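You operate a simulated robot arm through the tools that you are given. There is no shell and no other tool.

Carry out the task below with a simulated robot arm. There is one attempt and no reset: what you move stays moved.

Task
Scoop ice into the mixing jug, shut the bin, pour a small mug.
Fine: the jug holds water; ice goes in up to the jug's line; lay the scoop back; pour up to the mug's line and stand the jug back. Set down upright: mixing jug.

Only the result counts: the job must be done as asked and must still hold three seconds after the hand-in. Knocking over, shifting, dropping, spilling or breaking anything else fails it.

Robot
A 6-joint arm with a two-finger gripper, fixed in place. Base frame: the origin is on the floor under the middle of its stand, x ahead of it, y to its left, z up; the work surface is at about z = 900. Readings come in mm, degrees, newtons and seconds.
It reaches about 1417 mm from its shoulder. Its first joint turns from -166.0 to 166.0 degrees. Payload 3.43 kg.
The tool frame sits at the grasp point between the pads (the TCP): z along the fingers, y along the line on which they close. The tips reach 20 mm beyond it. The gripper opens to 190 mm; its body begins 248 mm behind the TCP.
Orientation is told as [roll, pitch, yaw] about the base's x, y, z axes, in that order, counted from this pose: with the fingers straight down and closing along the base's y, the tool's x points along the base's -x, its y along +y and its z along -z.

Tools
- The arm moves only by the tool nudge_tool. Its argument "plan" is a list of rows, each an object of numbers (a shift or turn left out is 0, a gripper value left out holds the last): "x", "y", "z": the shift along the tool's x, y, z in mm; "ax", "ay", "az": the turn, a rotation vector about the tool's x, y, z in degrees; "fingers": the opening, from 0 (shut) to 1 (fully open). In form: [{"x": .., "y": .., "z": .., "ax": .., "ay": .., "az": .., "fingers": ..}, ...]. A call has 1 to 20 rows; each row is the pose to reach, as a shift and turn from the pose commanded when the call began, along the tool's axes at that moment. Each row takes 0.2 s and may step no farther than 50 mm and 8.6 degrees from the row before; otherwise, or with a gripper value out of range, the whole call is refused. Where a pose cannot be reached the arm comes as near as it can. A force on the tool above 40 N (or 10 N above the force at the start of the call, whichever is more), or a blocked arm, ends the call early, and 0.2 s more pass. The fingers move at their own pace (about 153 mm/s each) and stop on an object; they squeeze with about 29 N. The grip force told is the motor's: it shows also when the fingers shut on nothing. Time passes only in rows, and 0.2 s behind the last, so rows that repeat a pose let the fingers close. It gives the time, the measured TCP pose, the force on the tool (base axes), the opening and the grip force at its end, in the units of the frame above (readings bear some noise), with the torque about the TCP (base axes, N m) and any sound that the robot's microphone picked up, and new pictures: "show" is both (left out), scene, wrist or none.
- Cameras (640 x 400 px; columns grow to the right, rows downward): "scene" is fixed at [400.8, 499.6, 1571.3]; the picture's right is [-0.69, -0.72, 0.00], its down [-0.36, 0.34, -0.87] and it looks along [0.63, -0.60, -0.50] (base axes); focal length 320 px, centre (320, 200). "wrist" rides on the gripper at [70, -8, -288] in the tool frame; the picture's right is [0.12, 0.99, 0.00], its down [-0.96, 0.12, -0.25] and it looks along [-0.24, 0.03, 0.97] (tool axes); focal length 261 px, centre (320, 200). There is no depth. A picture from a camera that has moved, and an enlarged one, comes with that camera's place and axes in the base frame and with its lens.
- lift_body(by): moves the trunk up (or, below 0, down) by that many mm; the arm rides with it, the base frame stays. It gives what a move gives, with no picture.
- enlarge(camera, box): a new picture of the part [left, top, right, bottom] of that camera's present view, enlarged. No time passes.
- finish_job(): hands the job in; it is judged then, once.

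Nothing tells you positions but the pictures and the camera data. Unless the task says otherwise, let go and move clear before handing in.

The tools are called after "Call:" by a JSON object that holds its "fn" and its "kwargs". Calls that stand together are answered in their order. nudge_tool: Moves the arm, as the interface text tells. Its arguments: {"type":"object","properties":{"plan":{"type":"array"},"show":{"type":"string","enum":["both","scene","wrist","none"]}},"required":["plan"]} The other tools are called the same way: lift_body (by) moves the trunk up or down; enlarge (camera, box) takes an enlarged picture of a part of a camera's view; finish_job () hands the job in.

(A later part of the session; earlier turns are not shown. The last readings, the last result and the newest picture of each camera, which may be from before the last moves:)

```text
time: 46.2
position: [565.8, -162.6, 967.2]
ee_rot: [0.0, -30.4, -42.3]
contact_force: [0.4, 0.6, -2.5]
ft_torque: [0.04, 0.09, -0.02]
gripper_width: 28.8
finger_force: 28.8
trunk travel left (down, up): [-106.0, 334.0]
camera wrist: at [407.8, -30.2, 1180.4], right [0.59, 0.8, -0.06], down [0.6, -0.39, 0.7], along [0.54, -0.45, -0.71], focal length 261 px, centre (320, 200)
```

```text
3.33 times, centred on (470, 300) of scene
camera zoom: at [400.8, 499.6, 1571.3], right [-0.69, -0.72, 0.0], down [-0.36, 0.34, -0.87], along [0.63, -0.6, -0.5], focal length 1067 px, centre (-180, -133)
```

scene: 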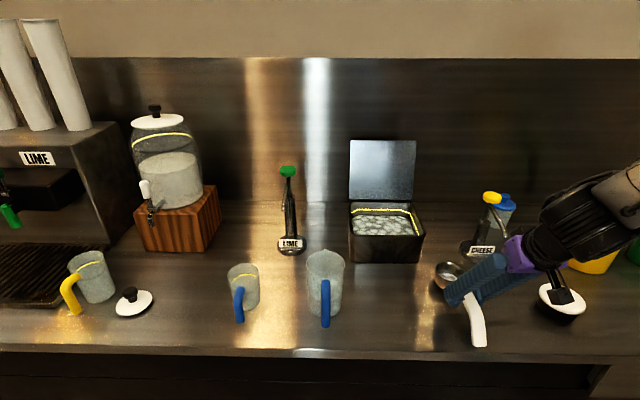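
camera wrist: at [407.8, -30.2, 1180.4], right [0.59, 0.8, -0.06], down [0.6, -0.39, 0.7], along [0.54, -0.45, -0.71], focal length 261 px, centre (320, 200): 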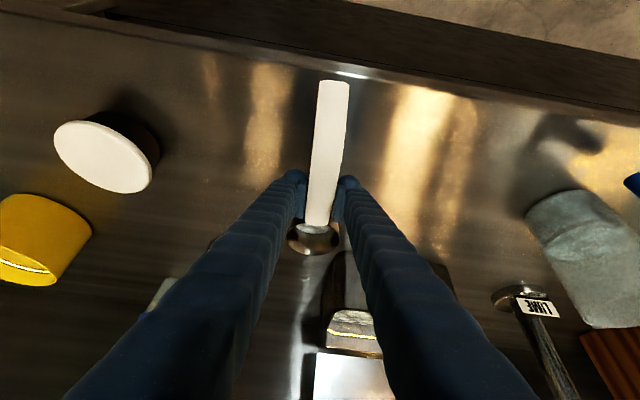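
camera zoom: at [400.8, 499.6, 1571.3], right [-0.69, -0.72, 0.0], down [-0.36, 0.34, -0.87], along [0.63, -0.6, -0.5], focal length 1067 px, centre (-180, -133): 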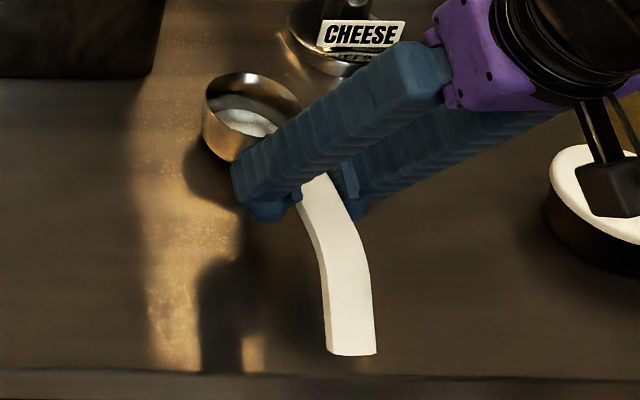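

The scoop is about 10 mm above its original spot. I'll lower it gently to contact.

Call:
{"fn": "nudge_tool", "kwargs": {"plan": [{"x": 2, "y": -2, "z": 3.5}, {"x": 4, "y": -4, "z": 6.9}, {"x": 5.6, "y": -4, "z": 9.5}, {"x": 5.6, "y": -4, "z": 9.5}]}}

Call:
{"fn": "enlarge", "kwargs": {"camera": "scene", "box": [420, 240, 520, 360]}}

```text
time: 47.2
position: [563.3, -166.0, 957.8]
ee_rot: [0.0, -30.5, -42.3]
contact_force: [7.5, -4.5, 22.8]
ft_torque: [-0.17, -0.25, -0.16]
gripper_width: 28.6
finger_force: 29.5
trunk travel left (down, up): [-106.0, 334.0]
camera wrist: at [405.0, -33.9, 1170.7], right [0.59, 0.8, -0.06], down [0.6, -0.39, 0.7], along [0.54, -0.45, -0.71], focal length 261 px, centre (320, 200)
```

scene: 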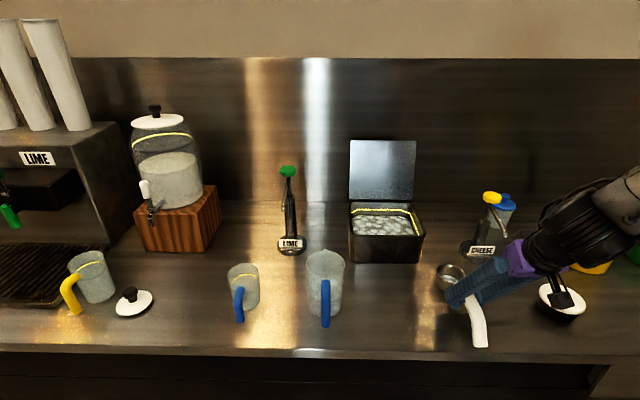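
wrist: 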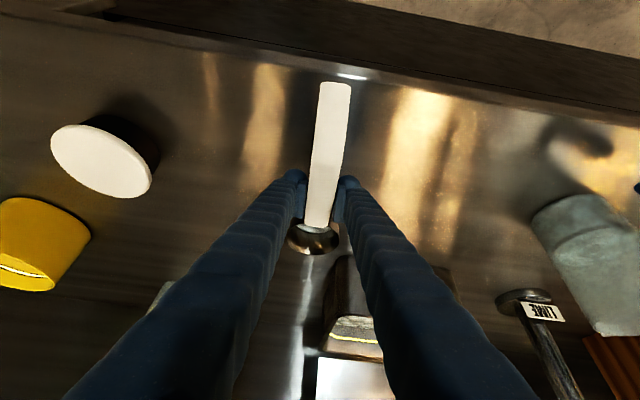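

```text
3.33 times, centred on (470, 300) of scene
camera zoom: at [400.8, 499.6, 1571.3], right [-0.69, -0.72, 0.0], down [-0.36, 0.34, -0.87], along [0.63, -0.6, -0.5], focal length 1067 px, centre (-180, -133)
```

zoom: 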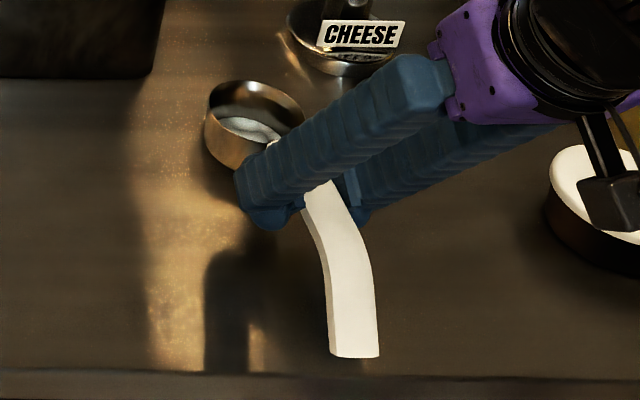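

It's in contact with the counter (about 23 N). I'll ease up slightly, open the fingers, then back straight out along the fingers.

Call:
{"fn": "nudge_tool", "kwargs": {"plan": [{"x": -1, "z": -1.7}, {"x": -1, "z": -1.7, "fingers": 0.25}, {"x": -1, "z": -1.7, "fingers": 0.4}, {"x": -1, "z": -1.7, "fingers": 0.4}]}}

Call:
{"fn": "enlarge", "kwargs": {"camera": "scene", "box": [420, 240, 520, 360]}}

```text
time: 48.2
position: [563.4, -166.0, 960.5]
ee_rot: [0.0, -30.5, -42.3]
contact_force: [0.8, 0.3, 0.3]
ft_torque: [0.05, 0.0, 0.02]
gripper_width: 76.2
finger_force: 0.1
trunk travel left (down, up): [-106.0, 334.0]
camera wrist: at [404.9, -33.7, 1171.7], right [0.59, 0.8, -0.06], down [0.6, -0.39, 0.7], along [0.54, -0.45, -0.71], focal length 261 px, centre (320, 200)
```

scene: 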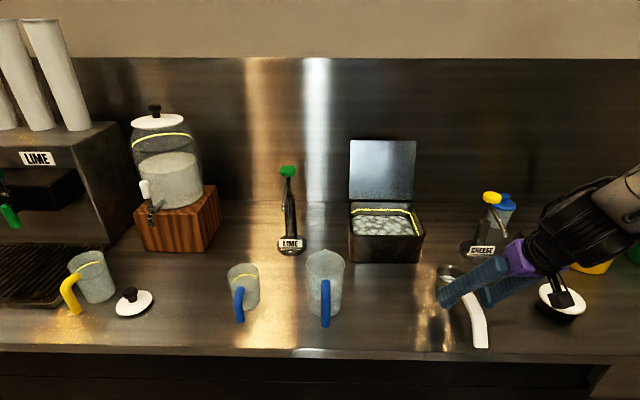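
wrist: 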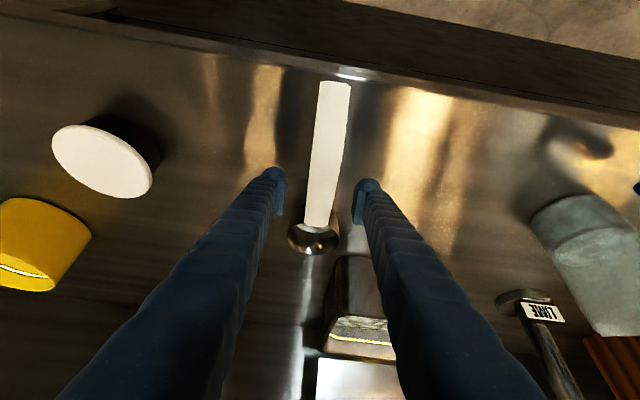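

```text
3.33 times, centred on (470, 300) of scene
camera zoom: at [400.8, 499.6, 1571.3], right [-0.69, -0.72, 0.0], down [-0.36, 0.34, -0.87], along [0.63, -0.6, -0.5], focal length 1067 px, centre (-180, -133)
```

zoom: 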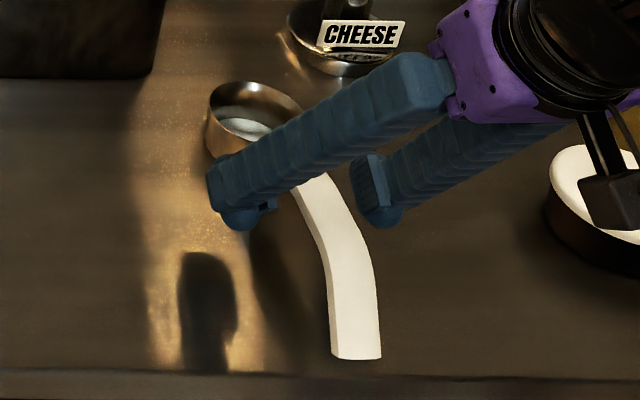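

The scoop is back in its place. I'll rise clear of it, close the fingers, and raise the trunk to deal with the bin lid.

Call:
{"fn": "nudge_tool", "kwargs": {"plan": [{"x": -20, "z": -34}, {"x": -40.6, "z": -69}, {"x": -61, "z": -103.4}, {"x": -71, "z": -120.6, "fingers": 0}, {"x": -71, "z": -120.6, "fingers": 0}]}}

Call:
{"fn": "enlarge", "kwargs": {"camera": "scene", "box": [420, 240, 520, 360]}}

```text
time: 49.4
position: [563.1, -166.6, 1099.4]
ee_rot: [0.1, -30.4, -42.2]
contact_force: [-0.8, 0.8, -0.3]
ft_torque: [-0.03, 0.01, -0.03]
gripper_width: 0.0
finger_force: 29.1
trunk travel left (down, up): [-106.0, 334.0]
camera wrist: at [404.8, -33.8, 1312.2], right [0.59, 0.8, -0.06], down [0.6, -0.39, 0.7], along [0.54, -0.45, -0.71], focal length 261 px, centre (320, 200)
```

scene: 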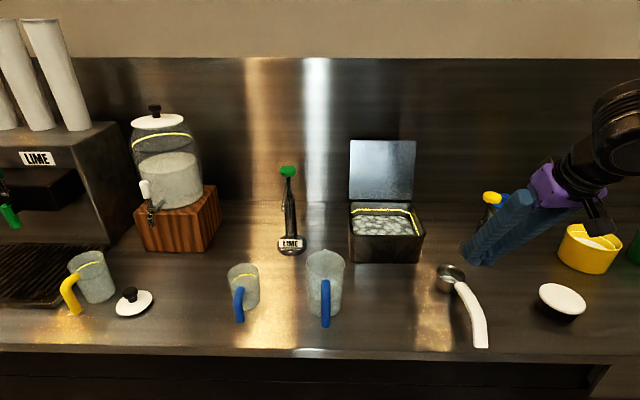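
wrist: 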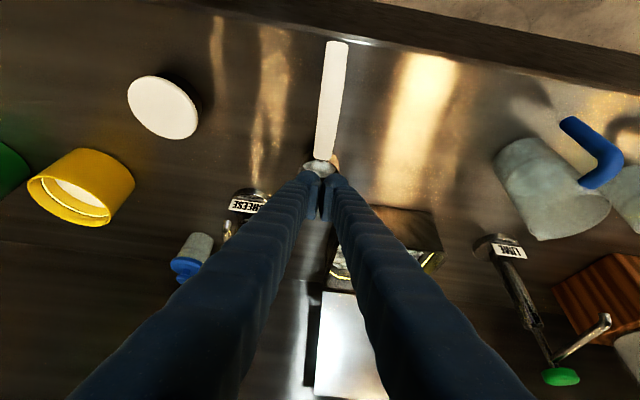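

```text
3.33 times, centred on (470, 300) of scene
camera zoom: at [400.8, 499.6, 1571.3], right [-0.69, -0.72, 0.0], down [-0.36, 0.34, -0.87], along [0.63, -0.6, -0.5], focal length 1067 px, centre (-180, -133)
```

zoom: 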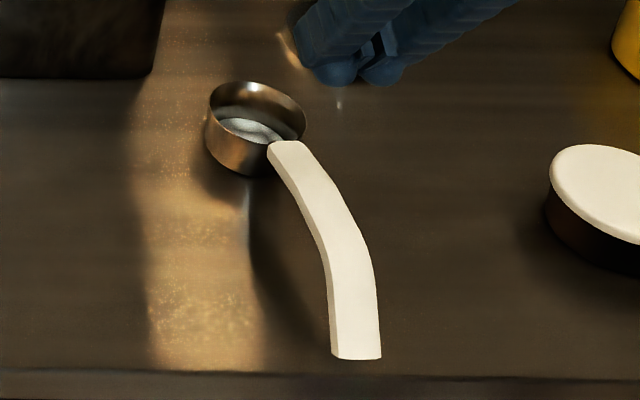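

The scoop rests properly with a little ice left in it. Raising the trunk for the lid.

Call:
{"fn": "lift_body", "kwargs": {"by": 280}}

```text
time: 52.2
position: [563.6, -166.5, 1379.9]
ee_rot: [0.0, -30.5, -42.4]
contact_force: [0.1, -1.1, -0.4]
ft_torque: [0.0, 0.01, -0.03]
gripper_width: 0.0
finger_force: 28.8
trunk travel left (down, up): [-386.0, 54.0]
```

I'll move over and behind the lid, staying well above its top edge (about z 1217).

Call:
{"fn": "nudge_tool", "kwargs": {"plan": [{"x": -31.9, "y": 12.5, "z": 25.6}, {"x": -63.9, "y": 24.9, "z": 51.2}, {"x": -95.8, "y": 37.4, "z": 76.7}, {"x": -127.7, "y": 49.8, "z": 102.3}, {"x": -159.7, "y": 62.3, "z": 127.9}, {"x": -191.6, "y": 74.8, "z": 153.5}, {"x": -223.5, "y": 87.2, "z": 179}, {"x": -255.5, "y": 99.7, "z": 204.6}, {"x": -287.4, "y": 112.1, "z": 230.2}, {"x": -319.3, "y": 124.6, "z": 255.8}, {"x": -351.3, "y": 137, "z": 281.3}, {"x": -383.2, "y": 149.5, "z": 306.9}]}}

Call:
{"fn": "enlarge", "kwargs": {"camera": "scene", "box": [310, 50, 470, 270]}}

```text
time: 54.8
position: [1025.8, -382.0, 1305.5]
ee_rot: [-0.1, -30.3, -42.3]
contact_force: [0.8, 0.2, 0.4]
ft_torque: [0.01, 0.03, -0.02]
gripper_width: 0.1
finger_force: 28.6
trunk travel left (down, up): [-386.0, 54.0]
camera wrist: at [868.4, -250.7, 1519.6], right [0.59, 0.8, -0.06], down [0.6, -0.39, 0.7], along [0.54, -0.45, -0.71], focal length 261 px, centre (320, 200)
```

scene: 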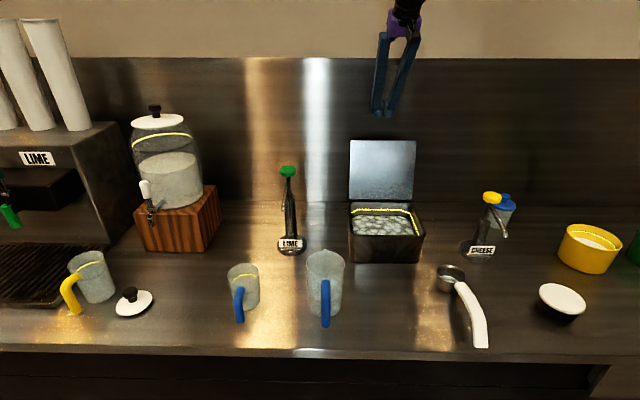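
wrist: 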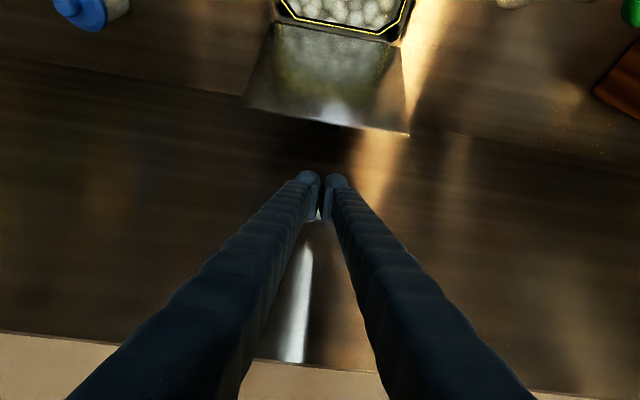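

```text
1.82 times, centred on (390, 160) of scene
camera zoom: at [400.8, 499.6, 1571.3], right [-0.69, -0.72, 0.0], down [-0.36, 0.34, -0.87], along [0.63, -0.6, -0.5], focal length 582 px, centre (193, 273)
```

zoom: 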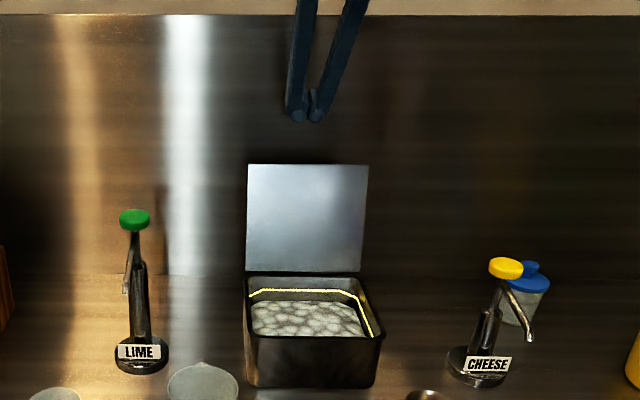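

The lid's top edge is about v 1013 and z 1213 in counter axes, and the closed fingertips are behind and above it. I'll descend behind the lid.

Call:
{"fn": "nudge_tool", "kwargs": {"plan": [{"x": -7.8, "z": 4.5}, {"x": 6.7, "z": 29.3}, {"x": 21.2, "z": 54.2}, {"x": 35.7, "z": 79}, {"x": 50.2, "z": 103.8}]}}

Call:
{"fn": "enlarge", "kwargs": {"camera": "scene", "box": [310, 70, 470, 270]}}

```text
time: 56.0
position: [1032.4, -388.8, 1191.2]
ee_rot: [0.0, -30.3, -42.3]
contact_force: [0.3, 0.9, -0.2]
ft_torque: [-0.01, 0.06, -0.06]
gripper_width: 0.0
finger_force: 29.3
trunk travel left (down, up): [-386.0, 54.0]
camera wrist: at [873.8, -256.5, 1404.3], right [0.59, 0.8, -0.06], down [0.6, -0.39, 0.7], along [0.54, -0.45, -0.71], focal length 261 px, centre (320, 200)
```

scene: 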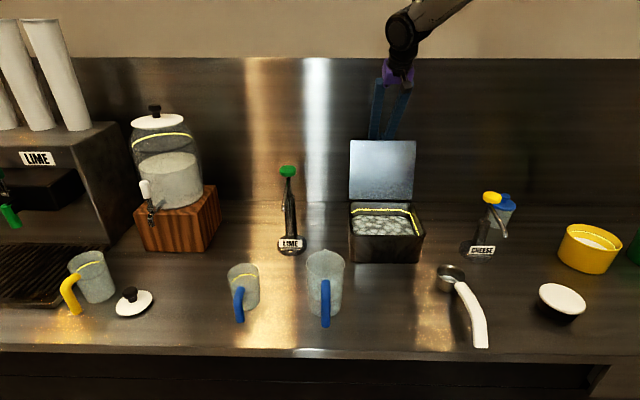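
wrist: 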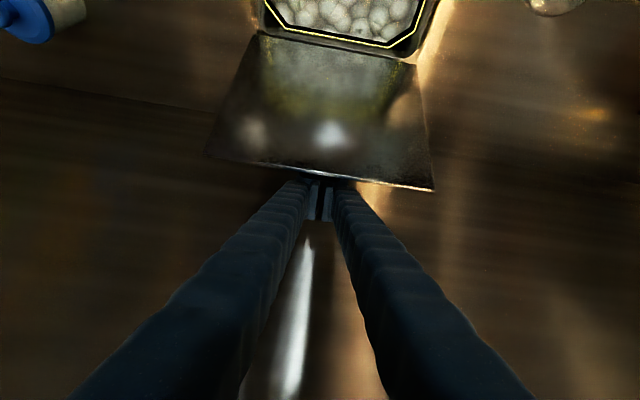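

```text
2.00 times, centred on (390, 170) of scene
camera zoom: at [400.8, 499.6, 1571.3], right [-0.69, -0.72, 0.0], down [-0.36, 0.34, -0.87], along [0.63, -0.6, -0.5], focal length 640 px, centre (180, 260)
```

zoom: 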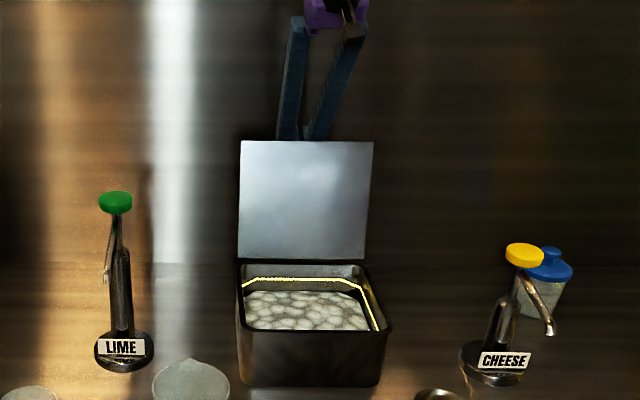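

The fingers are behind the lid. I'll pull them slowly toward the front to swing the lid past upright.

Call:
{"fn": "nudge_tool", "kwargs": {"plan": [{"x": 13, "z": -7.6}, {"x": 26, "z": -15.2}, {"x": 39, "z": -22.8}, {"x": 52, "z": -30.4}, {"x": 65, "z": -38}, {"x": 78, "z": -45.6}, {"x": 91, "z": -53.2}, {"x": 104, "z": -60.8}]}}

Call:
{"fn": "enlarge", "kwargs": {"camera": "scene", "box": [310, 70, 470, 270]}}

```text
time: 57.8
position: [942.6, -305.8, 1193.4]
ee_rot: [0.0, -30.4, -42.3]
contact_force: [0.0, 0.5, -0.3]
ft_torque: [-0.02, -0.03, 0.0]
gripper_width: 0.0
finger_force: 28.7
trunk travel left (down, up): [-386.0, 54.0]
camera wrist: at [783.4, -174.5, 1406.2], right [0.59, 0.8, -0.06], down [0.6, -0.39, 0.7], along [0.54, -0.45, -0.71], focal length 261 px, centre (320, 200)
```

scene: 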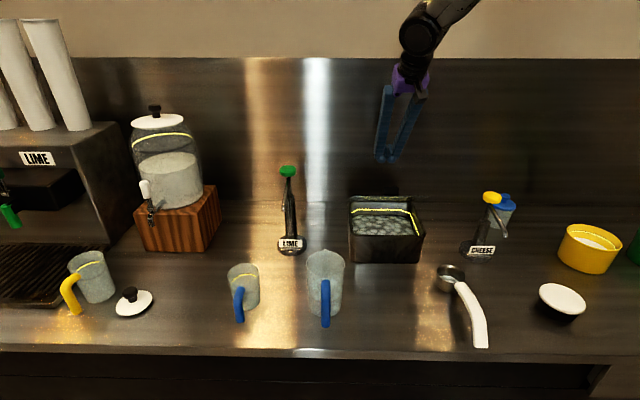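
wrist: 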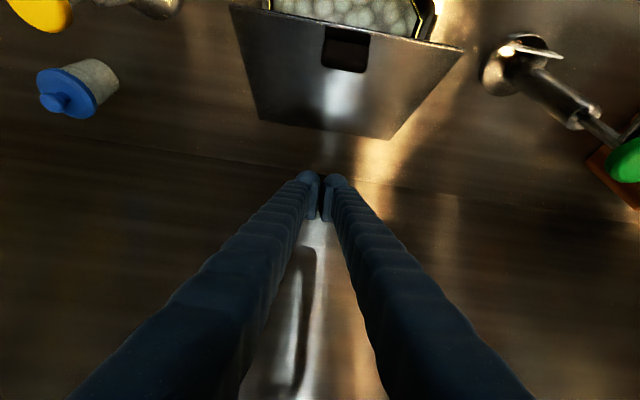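

```text
2.00 times, centred on (390, 170) of scene
camera zoom: at [400.8, 499.6, 1571.3], right [-0.69, -0.72, 0.0], down [-0.36, 0.34, -0.87], along [0.63, -0.6, -0.5], focal length 640 px, centre (180, 260)
```

zoom: 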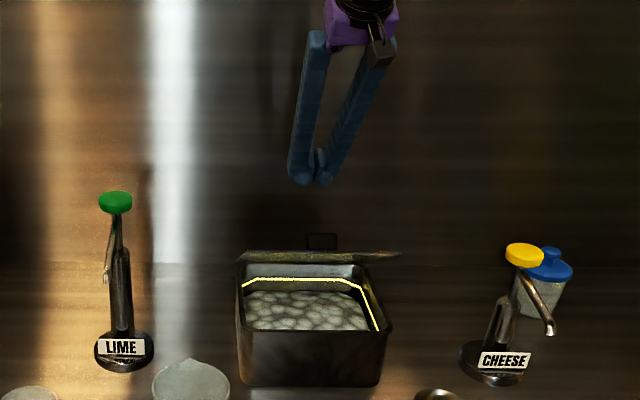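

The lid has swung past upright and is coming down. I'll wait and watch it settle.

Call:
{"fn": "nudge_tool", "kwargs": {"plan": [{"x": 104, "z": -60.8}, {"x": 0}, {"x": 0}]}}

```text
refused: row 1 steps farther than a row can; nothing moved
```

Call:
{"fn": "nudge_tool", "kwargs": {"plan": [{"x": 0}, {"x": 0}, {"x": 0}, {"x": 0}]}}

Call:
{"fn": "enlarge", "kwargs": {"camera": "scene", "box": [310, 150, 470, 280]}}

```text
time: 58.8
position: [941.4, -306.3, 1192.2]
ee_rot: [0.0, -30.4, -42.3]
contact_force: [-0.3, 0.4, -0.1]
ft_torque: [0.0, -0.05, 0.02]
gripper_width: 0.0
finger_force: 29.3
trunk travel left (down, up): [-386.0, 54.0]
camera wrist: at [783.9, -175.0, 1405.6], right [0.59, 0.8, -0.06], down [0.6, -0.39, 0.7], along [0.54, -0.45, -0.71], focal length 261 px, centre (320, 200)
```

scene: 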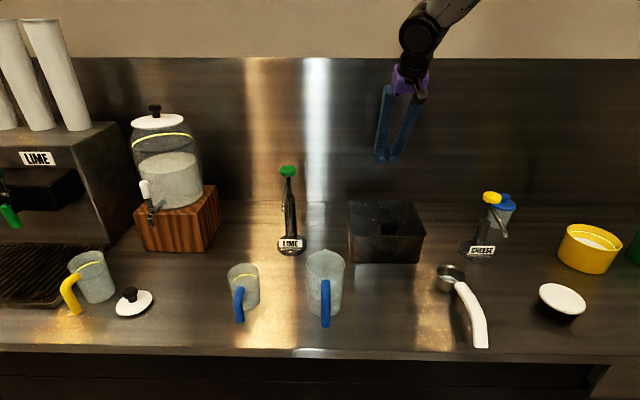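
wrist: 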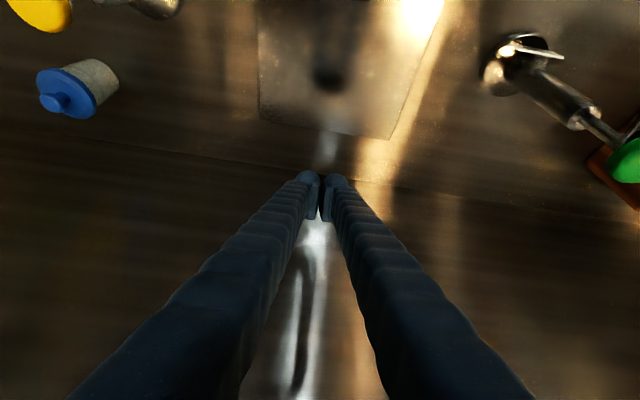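

```text
3.08 times, centred on (390, 215) of scene
camera zoom: at [400.8, 499.6, 1571.3], right [-0.69, -0.72, 0.0], down [-0.36, 0.34, -0.87], along [0.63, -0.6, -0.5], focal length 985 px, centre (105, 154)
```

zoom: 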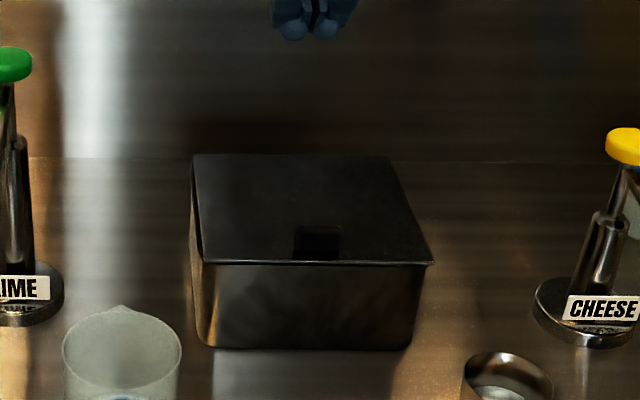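

The lid is shut. Next is the jug: I'll come to its front with the fingers nearly horizontal, so they straddle the handle and grip the body. First I move to a standoff in front of the jug, opening the gripper.

Call:
{"fn": "nudge_tool", "kwargs": {"plan": [{"x": 38.6, "y": 17.4, "z": -18.6, "ay": -4.1, "fingers": 0.75}, {"x": 77.2, "y": 34.9, "z": -37.2, "ay": -8.2}, {"x": 115.8, "y": 52.3, "z": -55.8, "ay": -12.4}, {"x": 154.5, "y": 69.8, "z": -74.4, "ay": -16.5}, {"x": 193.1, "y": 87.2, "z": -93, "ay": -20.7}, {"x": 231.7, "y": 104.6, "z": -111.6, "ay": -24.8}, {"x": 270.3, "y": 122.1, "z": -130.2, "ay": -29}, {"x": 308.9, "y": 139.5, "z": -148.8, "ay": -33.2}, {"x": 347.5, "y": 157, "z": -167.4, "ay": -37.3}, {"x": 386.2, "y": 174.4, "z": -186, "ay": -41.5}, {"x": 424.8, "y": 191.9, "z": -204.6, "ay": -45.7}, {"x": 463.4, "y": 209.3, "z": -223.2, "ay": -49.8}]}}

```text
time: 61.4
position: [711.2, 204.2, 1157.2]
ee_rot: [-3.5, -80.0, -39.3]
contact_force: [-0.4, 0.5, 0.4]
ft_torque: [-0.04, -0.05, 0.01]
gripper_width: 143.0
finger_force: 0.1
out of reach, approached as far as the arm can: row 10, 11, 12
trunk travel left (down, up): [-386.0, 54.0]
camera wrist: at [488.1, 397.0, 1138.8], right [0.66, 0.74, -0.13], down [0.03, 0.15, 0.99], along [0.75, -0.65, 0.07], focal length 261 px, centre (320, 200)
```

scene: 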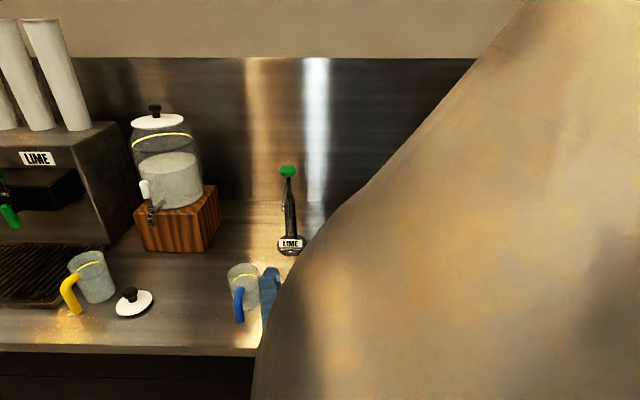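
wrist: 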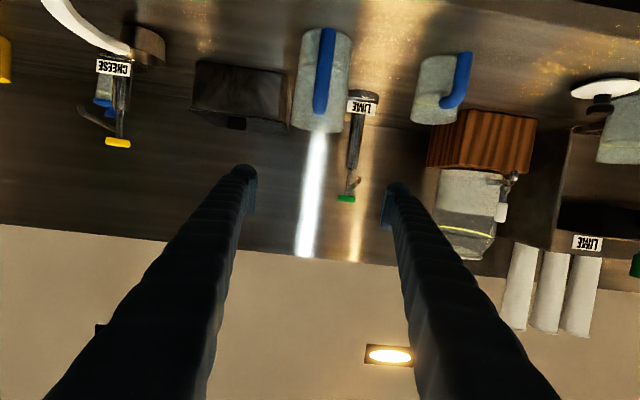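

The arm now blocks the scene camera, but the wrist camera sees the jug ahead (upside-down view). I'll zoom to measure its lateral centre.

Call:
{"fn": "enlarge", "kwargs": {"camera": "wrist", "box": [260, 10, 400, 150]}}

Call:
{"fn": "enlarge", "kwargs": {"camera": "wrist", "box": [380, 20, 500, 140]}}

```text
2.86 times, centred on (330, 80) of wrist
camera zoom: at [488.1, 397.0, 1138.8], right [0.66, 0.74, -0.13], down [0.03, 0.15, 0.99], along [0.75, -0.65, 0.07], focal length 745 px, centre (291, 543)
```

zoom: 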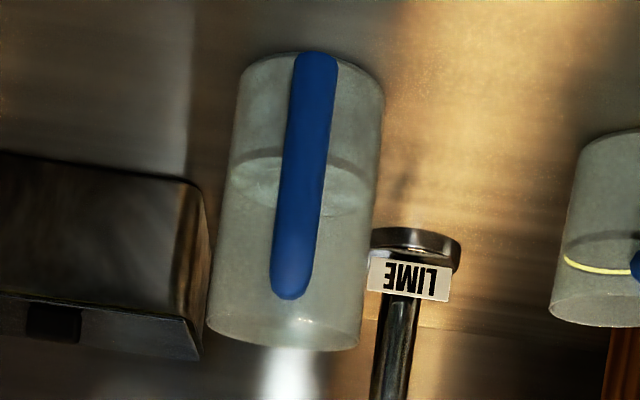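

```text
3.33 times, centred on (440, 80) of wrist
camera zoom: at [488.1, 397.0, 1138.8], right [0.66, 0.74, -0.13], down [0.03, 0.15, 0.99], along [0.75, -0.65, 0.07], focal length 869 px, centre (-80, 600)
```

zoom: 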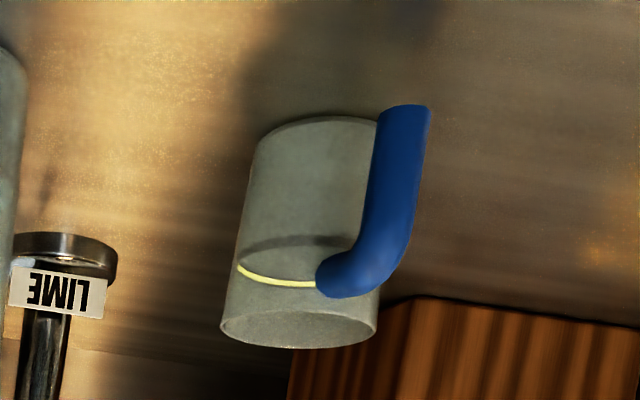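

The jug's near line shows as the dark ring and the surface covers the far half, so the fill is right at the line. I'll lower the open gripper in front of the jug to about mid-body height.

Call:
{"fn": "nudge_tool", "kwargs": {"plan": [{"x": 45.5, "y": -3.2, "z": 11}, {"x": 91, "y": -6.5, "z": 22}, {"x": 137, "y": -9.8, "z": 33}, {"x": 182.3, "y": -13, "z": 44}]}}

Call:
{"fn": "enlarge", "kwargs": {"camera": "wrist", "box": [220, 100, 420, 240]}}

```text
time: 62.4
position: [741.4, 219.2, 973.7]
ee_rot: [-11.1, -79.8, -32.9]
contact_force: [0.7, -0.3, 0.5]
ft_torque: [-0.01, 0.06, -0.06]
gripper_width: 142.7
finger_force: 0.0
out of reach, approached as far as the arm can: row 1, 2, 3, 4
trunk travel left (down, up): [-386.0, 54.0]
camera wrist: at [522.3, 417.3, 955.6], right [0.67, 0.73, -0.15], down [0.05, 0.16, 0.99], along [0.74, -0.67, 0.07], focal length 261 px, centre (320, 200)
```

scene: 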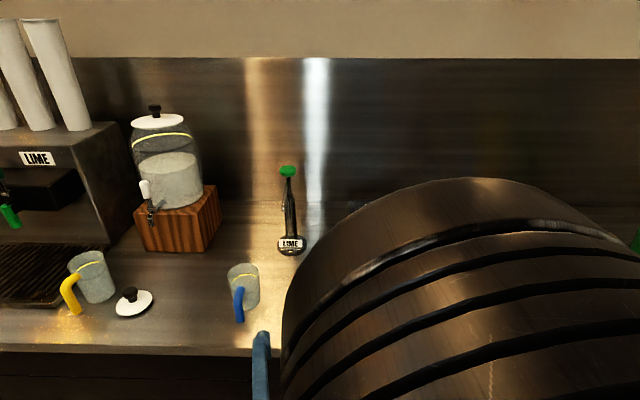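
wrist: 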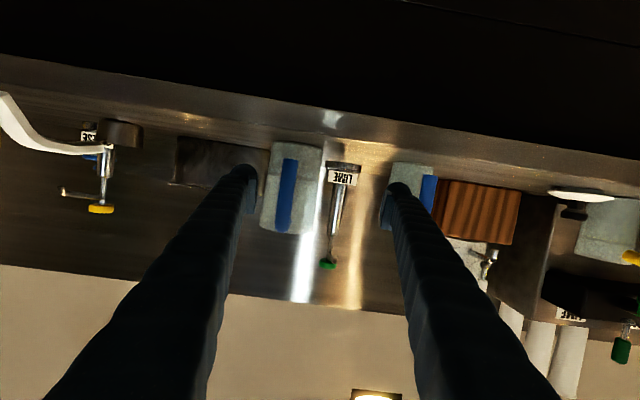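

```text
2.86 times, centred on (320, 170) of wrist
camera zoom: at [522.3, 417.3, 955.6], right [0.67, 0.73, -0.15], down [0.05, 0.16, 0.99], along [0.74, -0.67, 0.07], focal length 745 px, centre (320, 286)
```

zoom: 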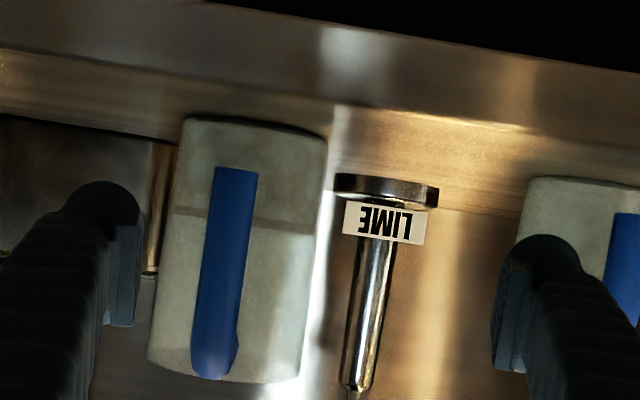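

The arm is pushed sideways at this height with the trunk high. I'll raise the hand again and lower the trunk instead, so the wrist has a better angle for a horizontal grip.

Call:
{"fn": "nudge_tool", "kwargs": {"plan": [{"x": -48, "y": -8, "z": -10}, {"x": -96, "y": -16, "z": -20}, {"x": -144, "y": -24, "z": -30}, {"x": -192, "y": -32, "z": -40}, {"x": -240, "y": -40, "z": -50}], "show": "wrist"}}

```text
time: 63.6
position: [707.6, 196.6, 1222.0]
ee_rot: [-0.2, -80.2, -42.2]
contact_force: [-0.8, 0.4, -0.6]
ft_torque: [0.04, 0.04, 0.05]
gripper_width: 142.3
finger_force: 0.1
out of reach, approached as far as the arm can: row 1, 2, 3
trunk travel left (down, up): [-386.0, 54.0]
camera wrist: at [483.2, 388.1, 1201.0], right [0.65, 0.75, -0.12], down [0.02, 0.14, 0.99], along [0.76, -0.65, 0.08], focal length 261 px, centre (320, 200)
```

wrist: 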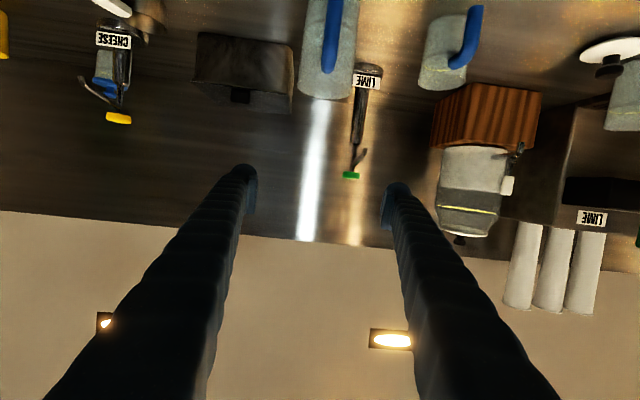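

Pose is reached properly here. Lowering the trunk by 250 mm brings the fingers to jug mid-height, still in front of the counter edge.

Call:
{"fn": "lift_body", "kwargs": {"by": -250}}

Call:
{"fn": "nudge_tool", "kwargs": {"plan": [{"x": 0}]}}

Call:
{"fn": "enlarge", "kwargs": {"camera": "wrist", "box": [220, 100, 420, 240]}}

```text
time: 66.2
position: [708.8, 197.4, 970.3]
ee_rot: [-0.1, -80.2, -42.2]
contact_force: [-0.4, 0.0, 0.4]
ft_torque: [0.01, 0.01, 0.01]
gripper_width: 142.3
finger_force: 0.0
trunk travel left (down, up): [-136.0, 304.0]
```

```text
time: 66.6
position: [708.4, 197.2, 970.9]
ee_rot: [-0.1, -80.1, -42.3]
contact_force: [0.5, 0.5, -0.2]
ft_torque: [-0.02, -0.05, 0.02]
gripper_width: 142.2
finger_force: 0.0
trunk travel left (down, up): [-136.0, 304.0]
camera wrist: at [484.4, 388.7, 950.1], right [0.65, 0.75, -0.12], down [0.02, 0.14, 0.99], along [0.76, -0.65, 0.08], focal length 261 px, centre (320, 200)
```

scene: 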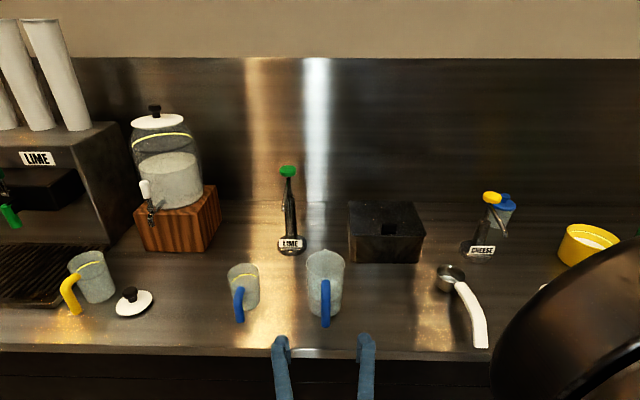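
wrist: 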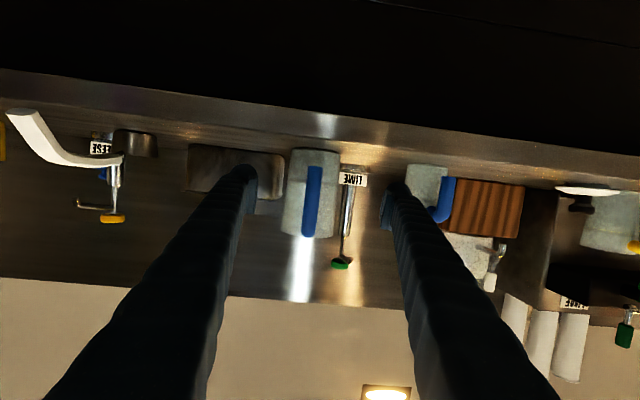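

```text
2.86 times, centred on (320, 170) of wrist
camera zoom: at [484.4, 388.7, 950.1], right [0.65, 0.75, -0.12], down [0.02, 0.14, 0.99], along [0.76, -0.65, 0.08], focal length 745 px, centre (320, 286)
```

zoom: 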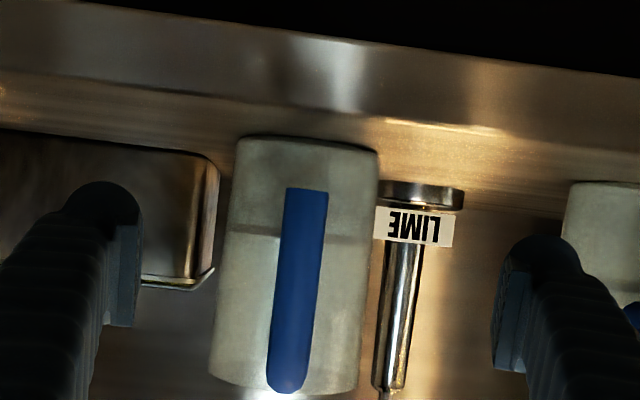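

The jug is straight ahead, about 6 mm to the right of the finger midline, with the handle between the fingers. I'll advance so the pads sit either side of the jug's axis.

Call:
{"fn": "nudge_tool", "kwargs": {"plan": [{"x": -5, "y": -9.7, "z": 28}, {"x": -10, "y": -9.7, "z": 56}, {"x": -15, "y": -9.7, "z": 84}, {"x": -19.5, "y": -9.7, "z": 112}, {"x": -24.5, "y": -9.7, "z": 140}, {"x": -29.2, "y": -9.7, "z": 167}, {"x": -29.2, "y": -9.7, "z": 167}]}}

Call:
{"fn": "enlarge", "kwargs": {"camera": "scene", "box": [230, 230, 410, 350]}}

Call:
{"fn": "enlarge", "kwargs": {"camera": "wrist", "box": [200, 80, 440, 260]}}

```text
time: 68.2
position: [827.9, 75.2, 970.1]
ee_rot: [-0.2, -80.2, -42.1]
contact_force: [0.0, -0.2, -0.3]
ft_torque: [0.01, -0.01, 0.06]
gripper_width: 142.2
finger_force: 0.1
trunk travel left (down, up): [-136.0, 304.0]
camera wrist: at [603.6, 266.4, 950.1], right [0.65, 0.75, -0.12], down [0.02, 0.14, 0.99], along [0.76, -0.65, 0.08], focal length 261 px, centre (320, 200)
```

scene: 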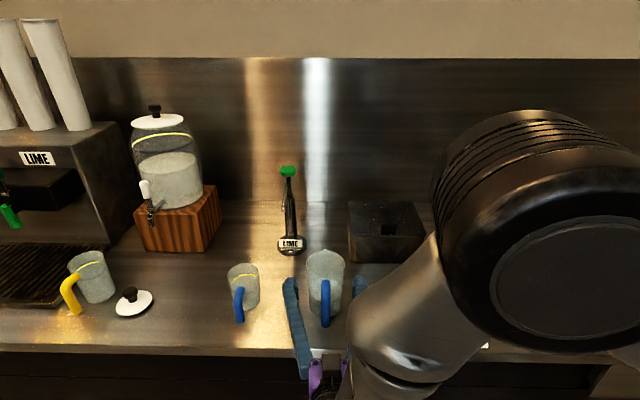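
wrist: 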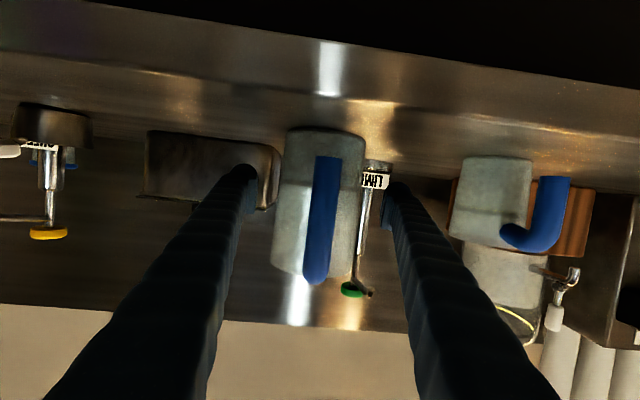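

```text
3.33 times, centred on (320, 290) of scene
camera zoom: at [400.8, 499.6, 1571.3], right [-0.69, -0.72, 0.0], down [-0.36, 0.34, -0.87], along [0.63, -0.6, -0.5], focal length 1067 px, centre (320, -100)
```

zoom: 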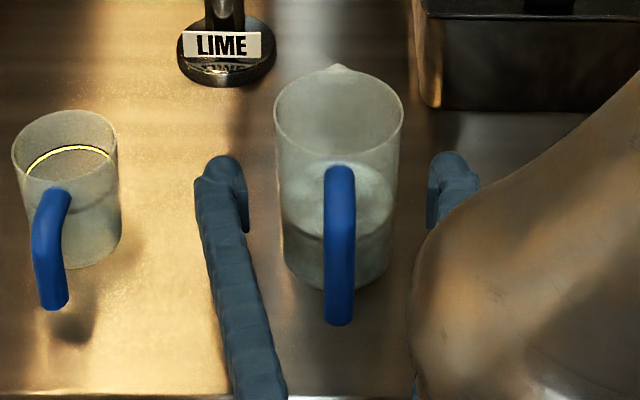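

```text
2.22 times, centred on (320, 170) of wrist
camera zoom: at [603.6, 266.4, 950.1], right [0.65, 0.75, -0.12], down [0.02, 0.14, 0.99], along [0.76, -0.65, 0.08], focal length 579 px, centre (320, 267)
```

zoom: 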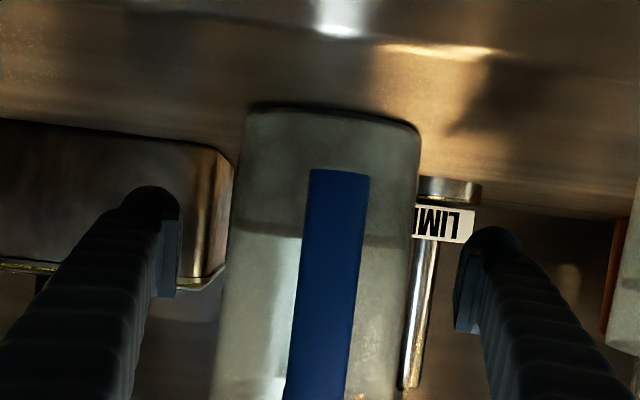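

The pads straddle the jug at its axis with the handle between the fingers. Closing the grip now.

Call:
{"fn": "nudge_tool", "kwargs": {"plan": [{"fingers": 0}, {"fingers": 0}, {"fingers": 0}, {"fingers": 0}]}}

Call:
{"fn": "enlarge", "kwargs": {"camera": "scene", "box": [230, 230, 410, 350]}}

```text
time: 69.2
position: [826.7, 74.9, 970.8]
ee_rot: [-0.1, -80.2, -42.2]
contact_force: [-0.1, -1.6, 0.7]
ft_torque: [0.09, -0.18, 0.01]
gripper_width: 98.7
finger_force: 28.6
trunk travel left (down, up): [-136.0, 304.0]
camera wrist: at [603.3, 266.8, 950.3], right [0.65, 0.75, -0.12], down [0.02, 0.14, 0.99], along [0.76, -0.65, 0.08], focal length 261 px, centre (320, 200)
```

scene: 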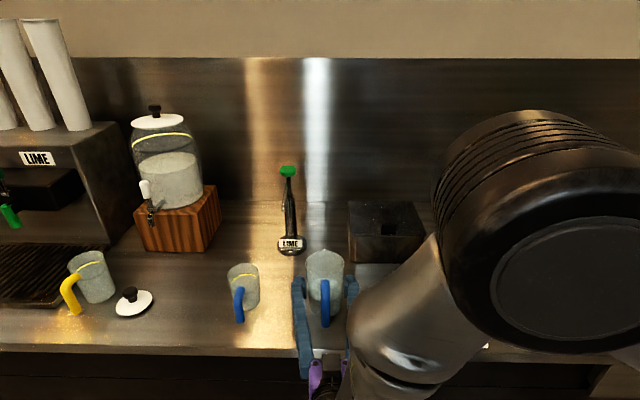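
wrist: 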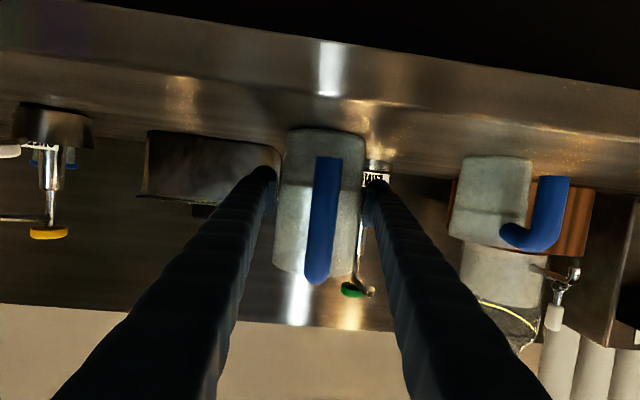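

```text
3.33 times, centred on (320, 290) of scene
camera zoom: at [400.8, 499.6, 1571.3], right [-0.69, -0.72, 0.0], down [-0.36, 0.34, -0.87], along [0.63, -0.6, -0.5], focal length 1067 px, centre (320, -100)
```

zoom: 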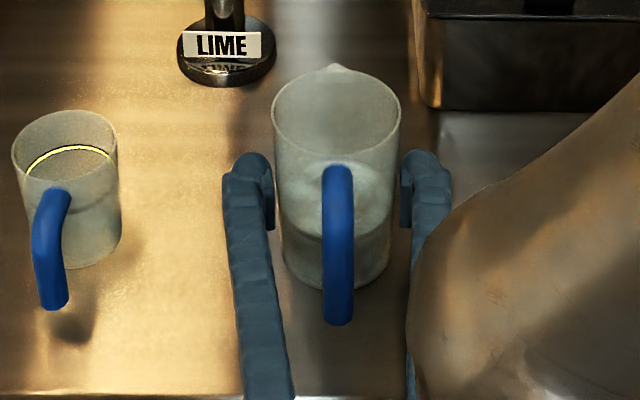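

Gripped at 98.7 mm width with full force. I'll lift slowly a little and check that the jug comes up level.

Call:
{"fn": "nudge_tool", "kwargs": {"plan": [{"x": -4.9, "z": -0.9}, {"x": -9.9, "z": -1.7}, {"x": -14.8, "z": -2.6}, {"x": -19.7, "z": -3.4}, {"x": -24.6, "z": -4.3}, {"x": -29.6, "z": -5.1}]}}

Call:
{"fn": "enlarge", "kwargs": {"camera": "scene", "box": [230, 210, 410, 350]}}

```text
time: 70.6
position: [826.5, 75.4, 1000.7]
ee_rot: [0.0, -80.2, -42.2]
contact_force: [0.8, 0.6, -3.6]
ft_torque: [-0.01, -0.02, 0.02]
gripper_width: 98.7
finger_force: 28.5
trunk travel left (down, up): [-136.0, 304.0]
camera wrist: at [603.6, 267.1, 980.3], right [0.65, 0.75, -0.12], down [0.02, 0.14, 0.99], along [0.76, -0.65, 0.08], focal length 261 px, centre (320, 200)
```

scene: 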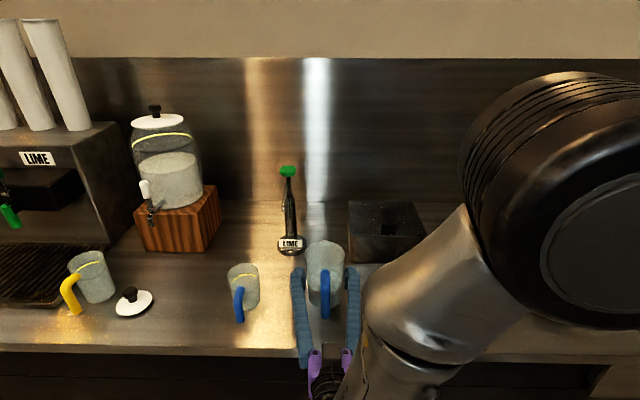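
wrist: 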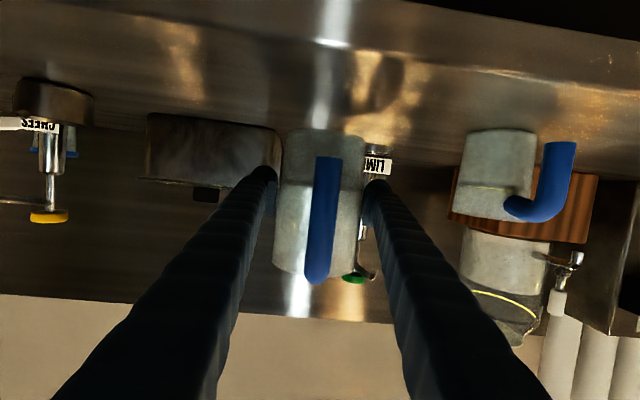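

```text
2.86 times, centred on (320, 280) of scene
camera zoom: at [400.8, 499.6, 1571.3], right [-0.69, -0.72, 0.0], down [-0.36, 0.34, -0.87], along [0.63, -0.6, -0.5], focal length 915 px, centre (320, -29)
```

zoom: 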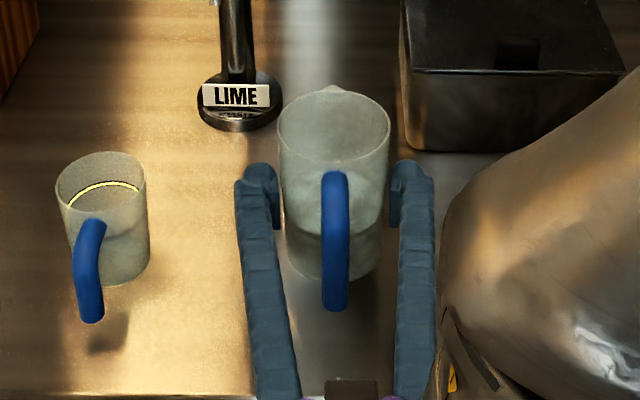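

The jug came up cleanly. I'll raise it to a safe height, then swing it toward the mug, staying upright and turning so the spout faces the mug.

Call:
{"fn": "nudge_tool", "kwargs": {"plan": [{"x": -30, "z": -5.2}, {"x": -60, "z": -10.4}, {"x": -90, "z": -15.6}, {"x": -117.3, "z": -20.3}, {"x": -117.2, "y": 10, "z": -21, "ax": -5.9, "az": -1.02}, {"x": -117, "y": 19.9, "z": -21.8, "ax": -11.8, "az": -2.05}, {"x": -116.9, "y": 29.9, "z": -22.5, "ax": -17.8, "az": -3.07}, {"x": -116.8, "y": 39.8, "z": -23.3, "ax": -23.7, "az": -4.1}, {"x": -116.6, "y": 49.8, "z": -24, "ax": -29.6, "az": -5.1}, {"x": -116.5, "y": 59.8, "z": -24.8, "ax": -35.5, "az": -6.15}, {"x": -116.4, "y": 69.7, "z": -25.5, "ax": -41.5, "az": -7.2}]}}

```text
time: 73.0
position: [880.8, 144.2, 1138.7]
ee_rot: [-12.7, -78.7, 11.2]
contact_force: [-0.1, 0.1, -4.6]
ft_torque: [-0.03, -0.04, 0.0]
gripper_width: 98.7
finger_force: 28.8
out of reach, approached as far as the arm can: row 10, 11
trunk travel left (down, up): [-136.0, 304.0]
camera wrist: at [585.7, 140.1, 1124.3], right [0.0, 0.99, -0.16], down [-0.06, 0.16, 0.99], along [1.0, 0.01, 0.06], focal length 261 px, centre (320, 200)
```

scene: 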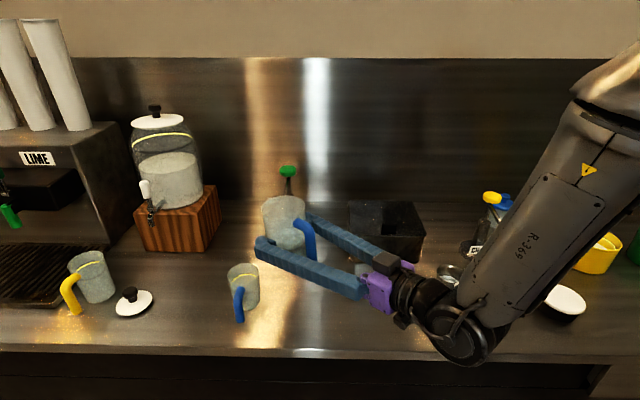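
wrist: 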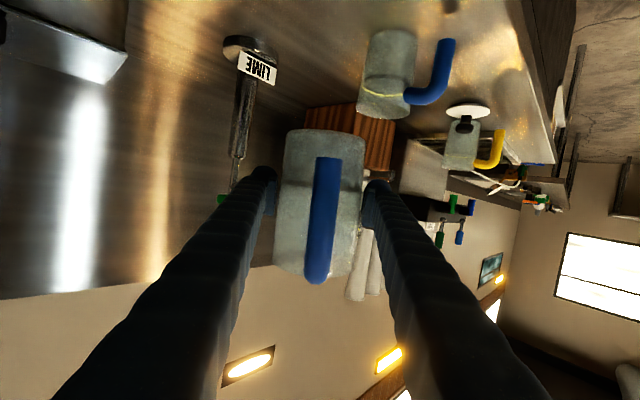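

The arm reached its limit turning, but the spout already points along base x, which works. The mug is visible ahead; I'll zoom in to measure the mug and its handle precisely.

Call:
{"fn": "enlarge", "kwargs": {"camera": "wrist", "box": [340, 10, 480, 140]}}

Call:
{"fn": "enlarge", "kwargs": {"camera": "scene", "box": [200, 170, 380, 330]}}

```text
3.08 times, centred on (410, 75) of wrist
camera zoom: at [585.7, 140.1, 1124.3], right [0.0, 0.99, -0.16], down [-0.06, 0.16, 0.99], along [1.0, 0.01, 0.06], focal length 802 px, centre (43, 585)
```

zoom: 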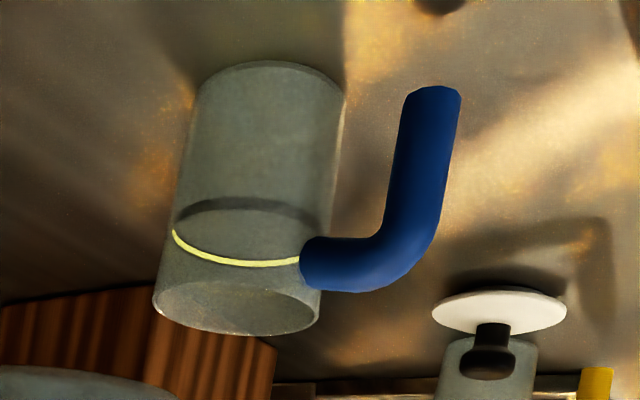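

```text
2.50 times, centred on (290, 250) of scene
camera zoom: at [400.8, 499.6, 1571.3], right [-0.69, -0.72, 0.0], down [-0.36, 0.34, -0.87], along [0.63, -0.6, -0.5], focal length 800 px, centre (395, 75)
```

zoom: 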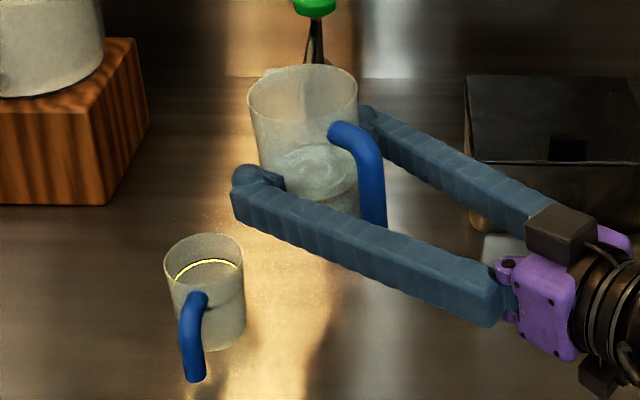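

The mug's rim centre is about (985, 217, 998) and its handle top lies just below the rim. I'll move the jug sideways into line with the mug while keeping it upright, correcting a slight roll.

Call:
{"fn": "nudge_tool", "kwargs": {"plan": [{"x": 1.2, "y": 18.3, "z": 0.9, "az": 0.6}, {"x": 2.5, "y": 36.6, "z": 1.8, "az": 1.2}, {"x": 3.7, "y": 54.9, "z": 2.7, "az": 1.9}, {"x": 4.9, "y": 73.2, "z": 3.6, "az": 2.5}], "show": "scene"}}

```text
time: 74.0
position: [889.7, 226.1, 1145.1]
ee_rot: [7.3, -79.4, -8.2]
contact_force: [-0.3, -0.1, -4.5]
ft_torque: [0.0, 0.0, 0.0]
gripper_width: 98.6
finger_force: 28.3
out of reach, approached as far as the arm can: row 1, 2, 3, 4
trunk travel left (down, up): [-136.0, 304.0]
```

scene: 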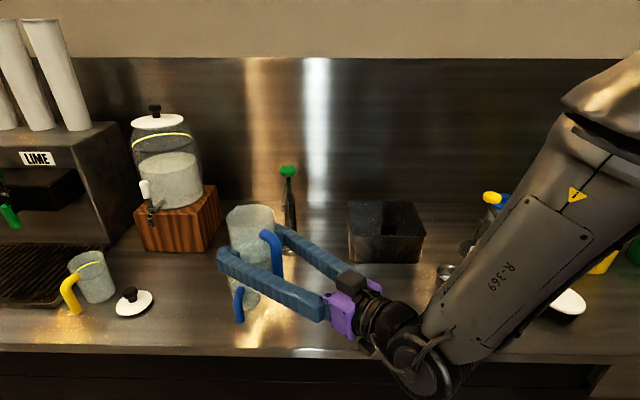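

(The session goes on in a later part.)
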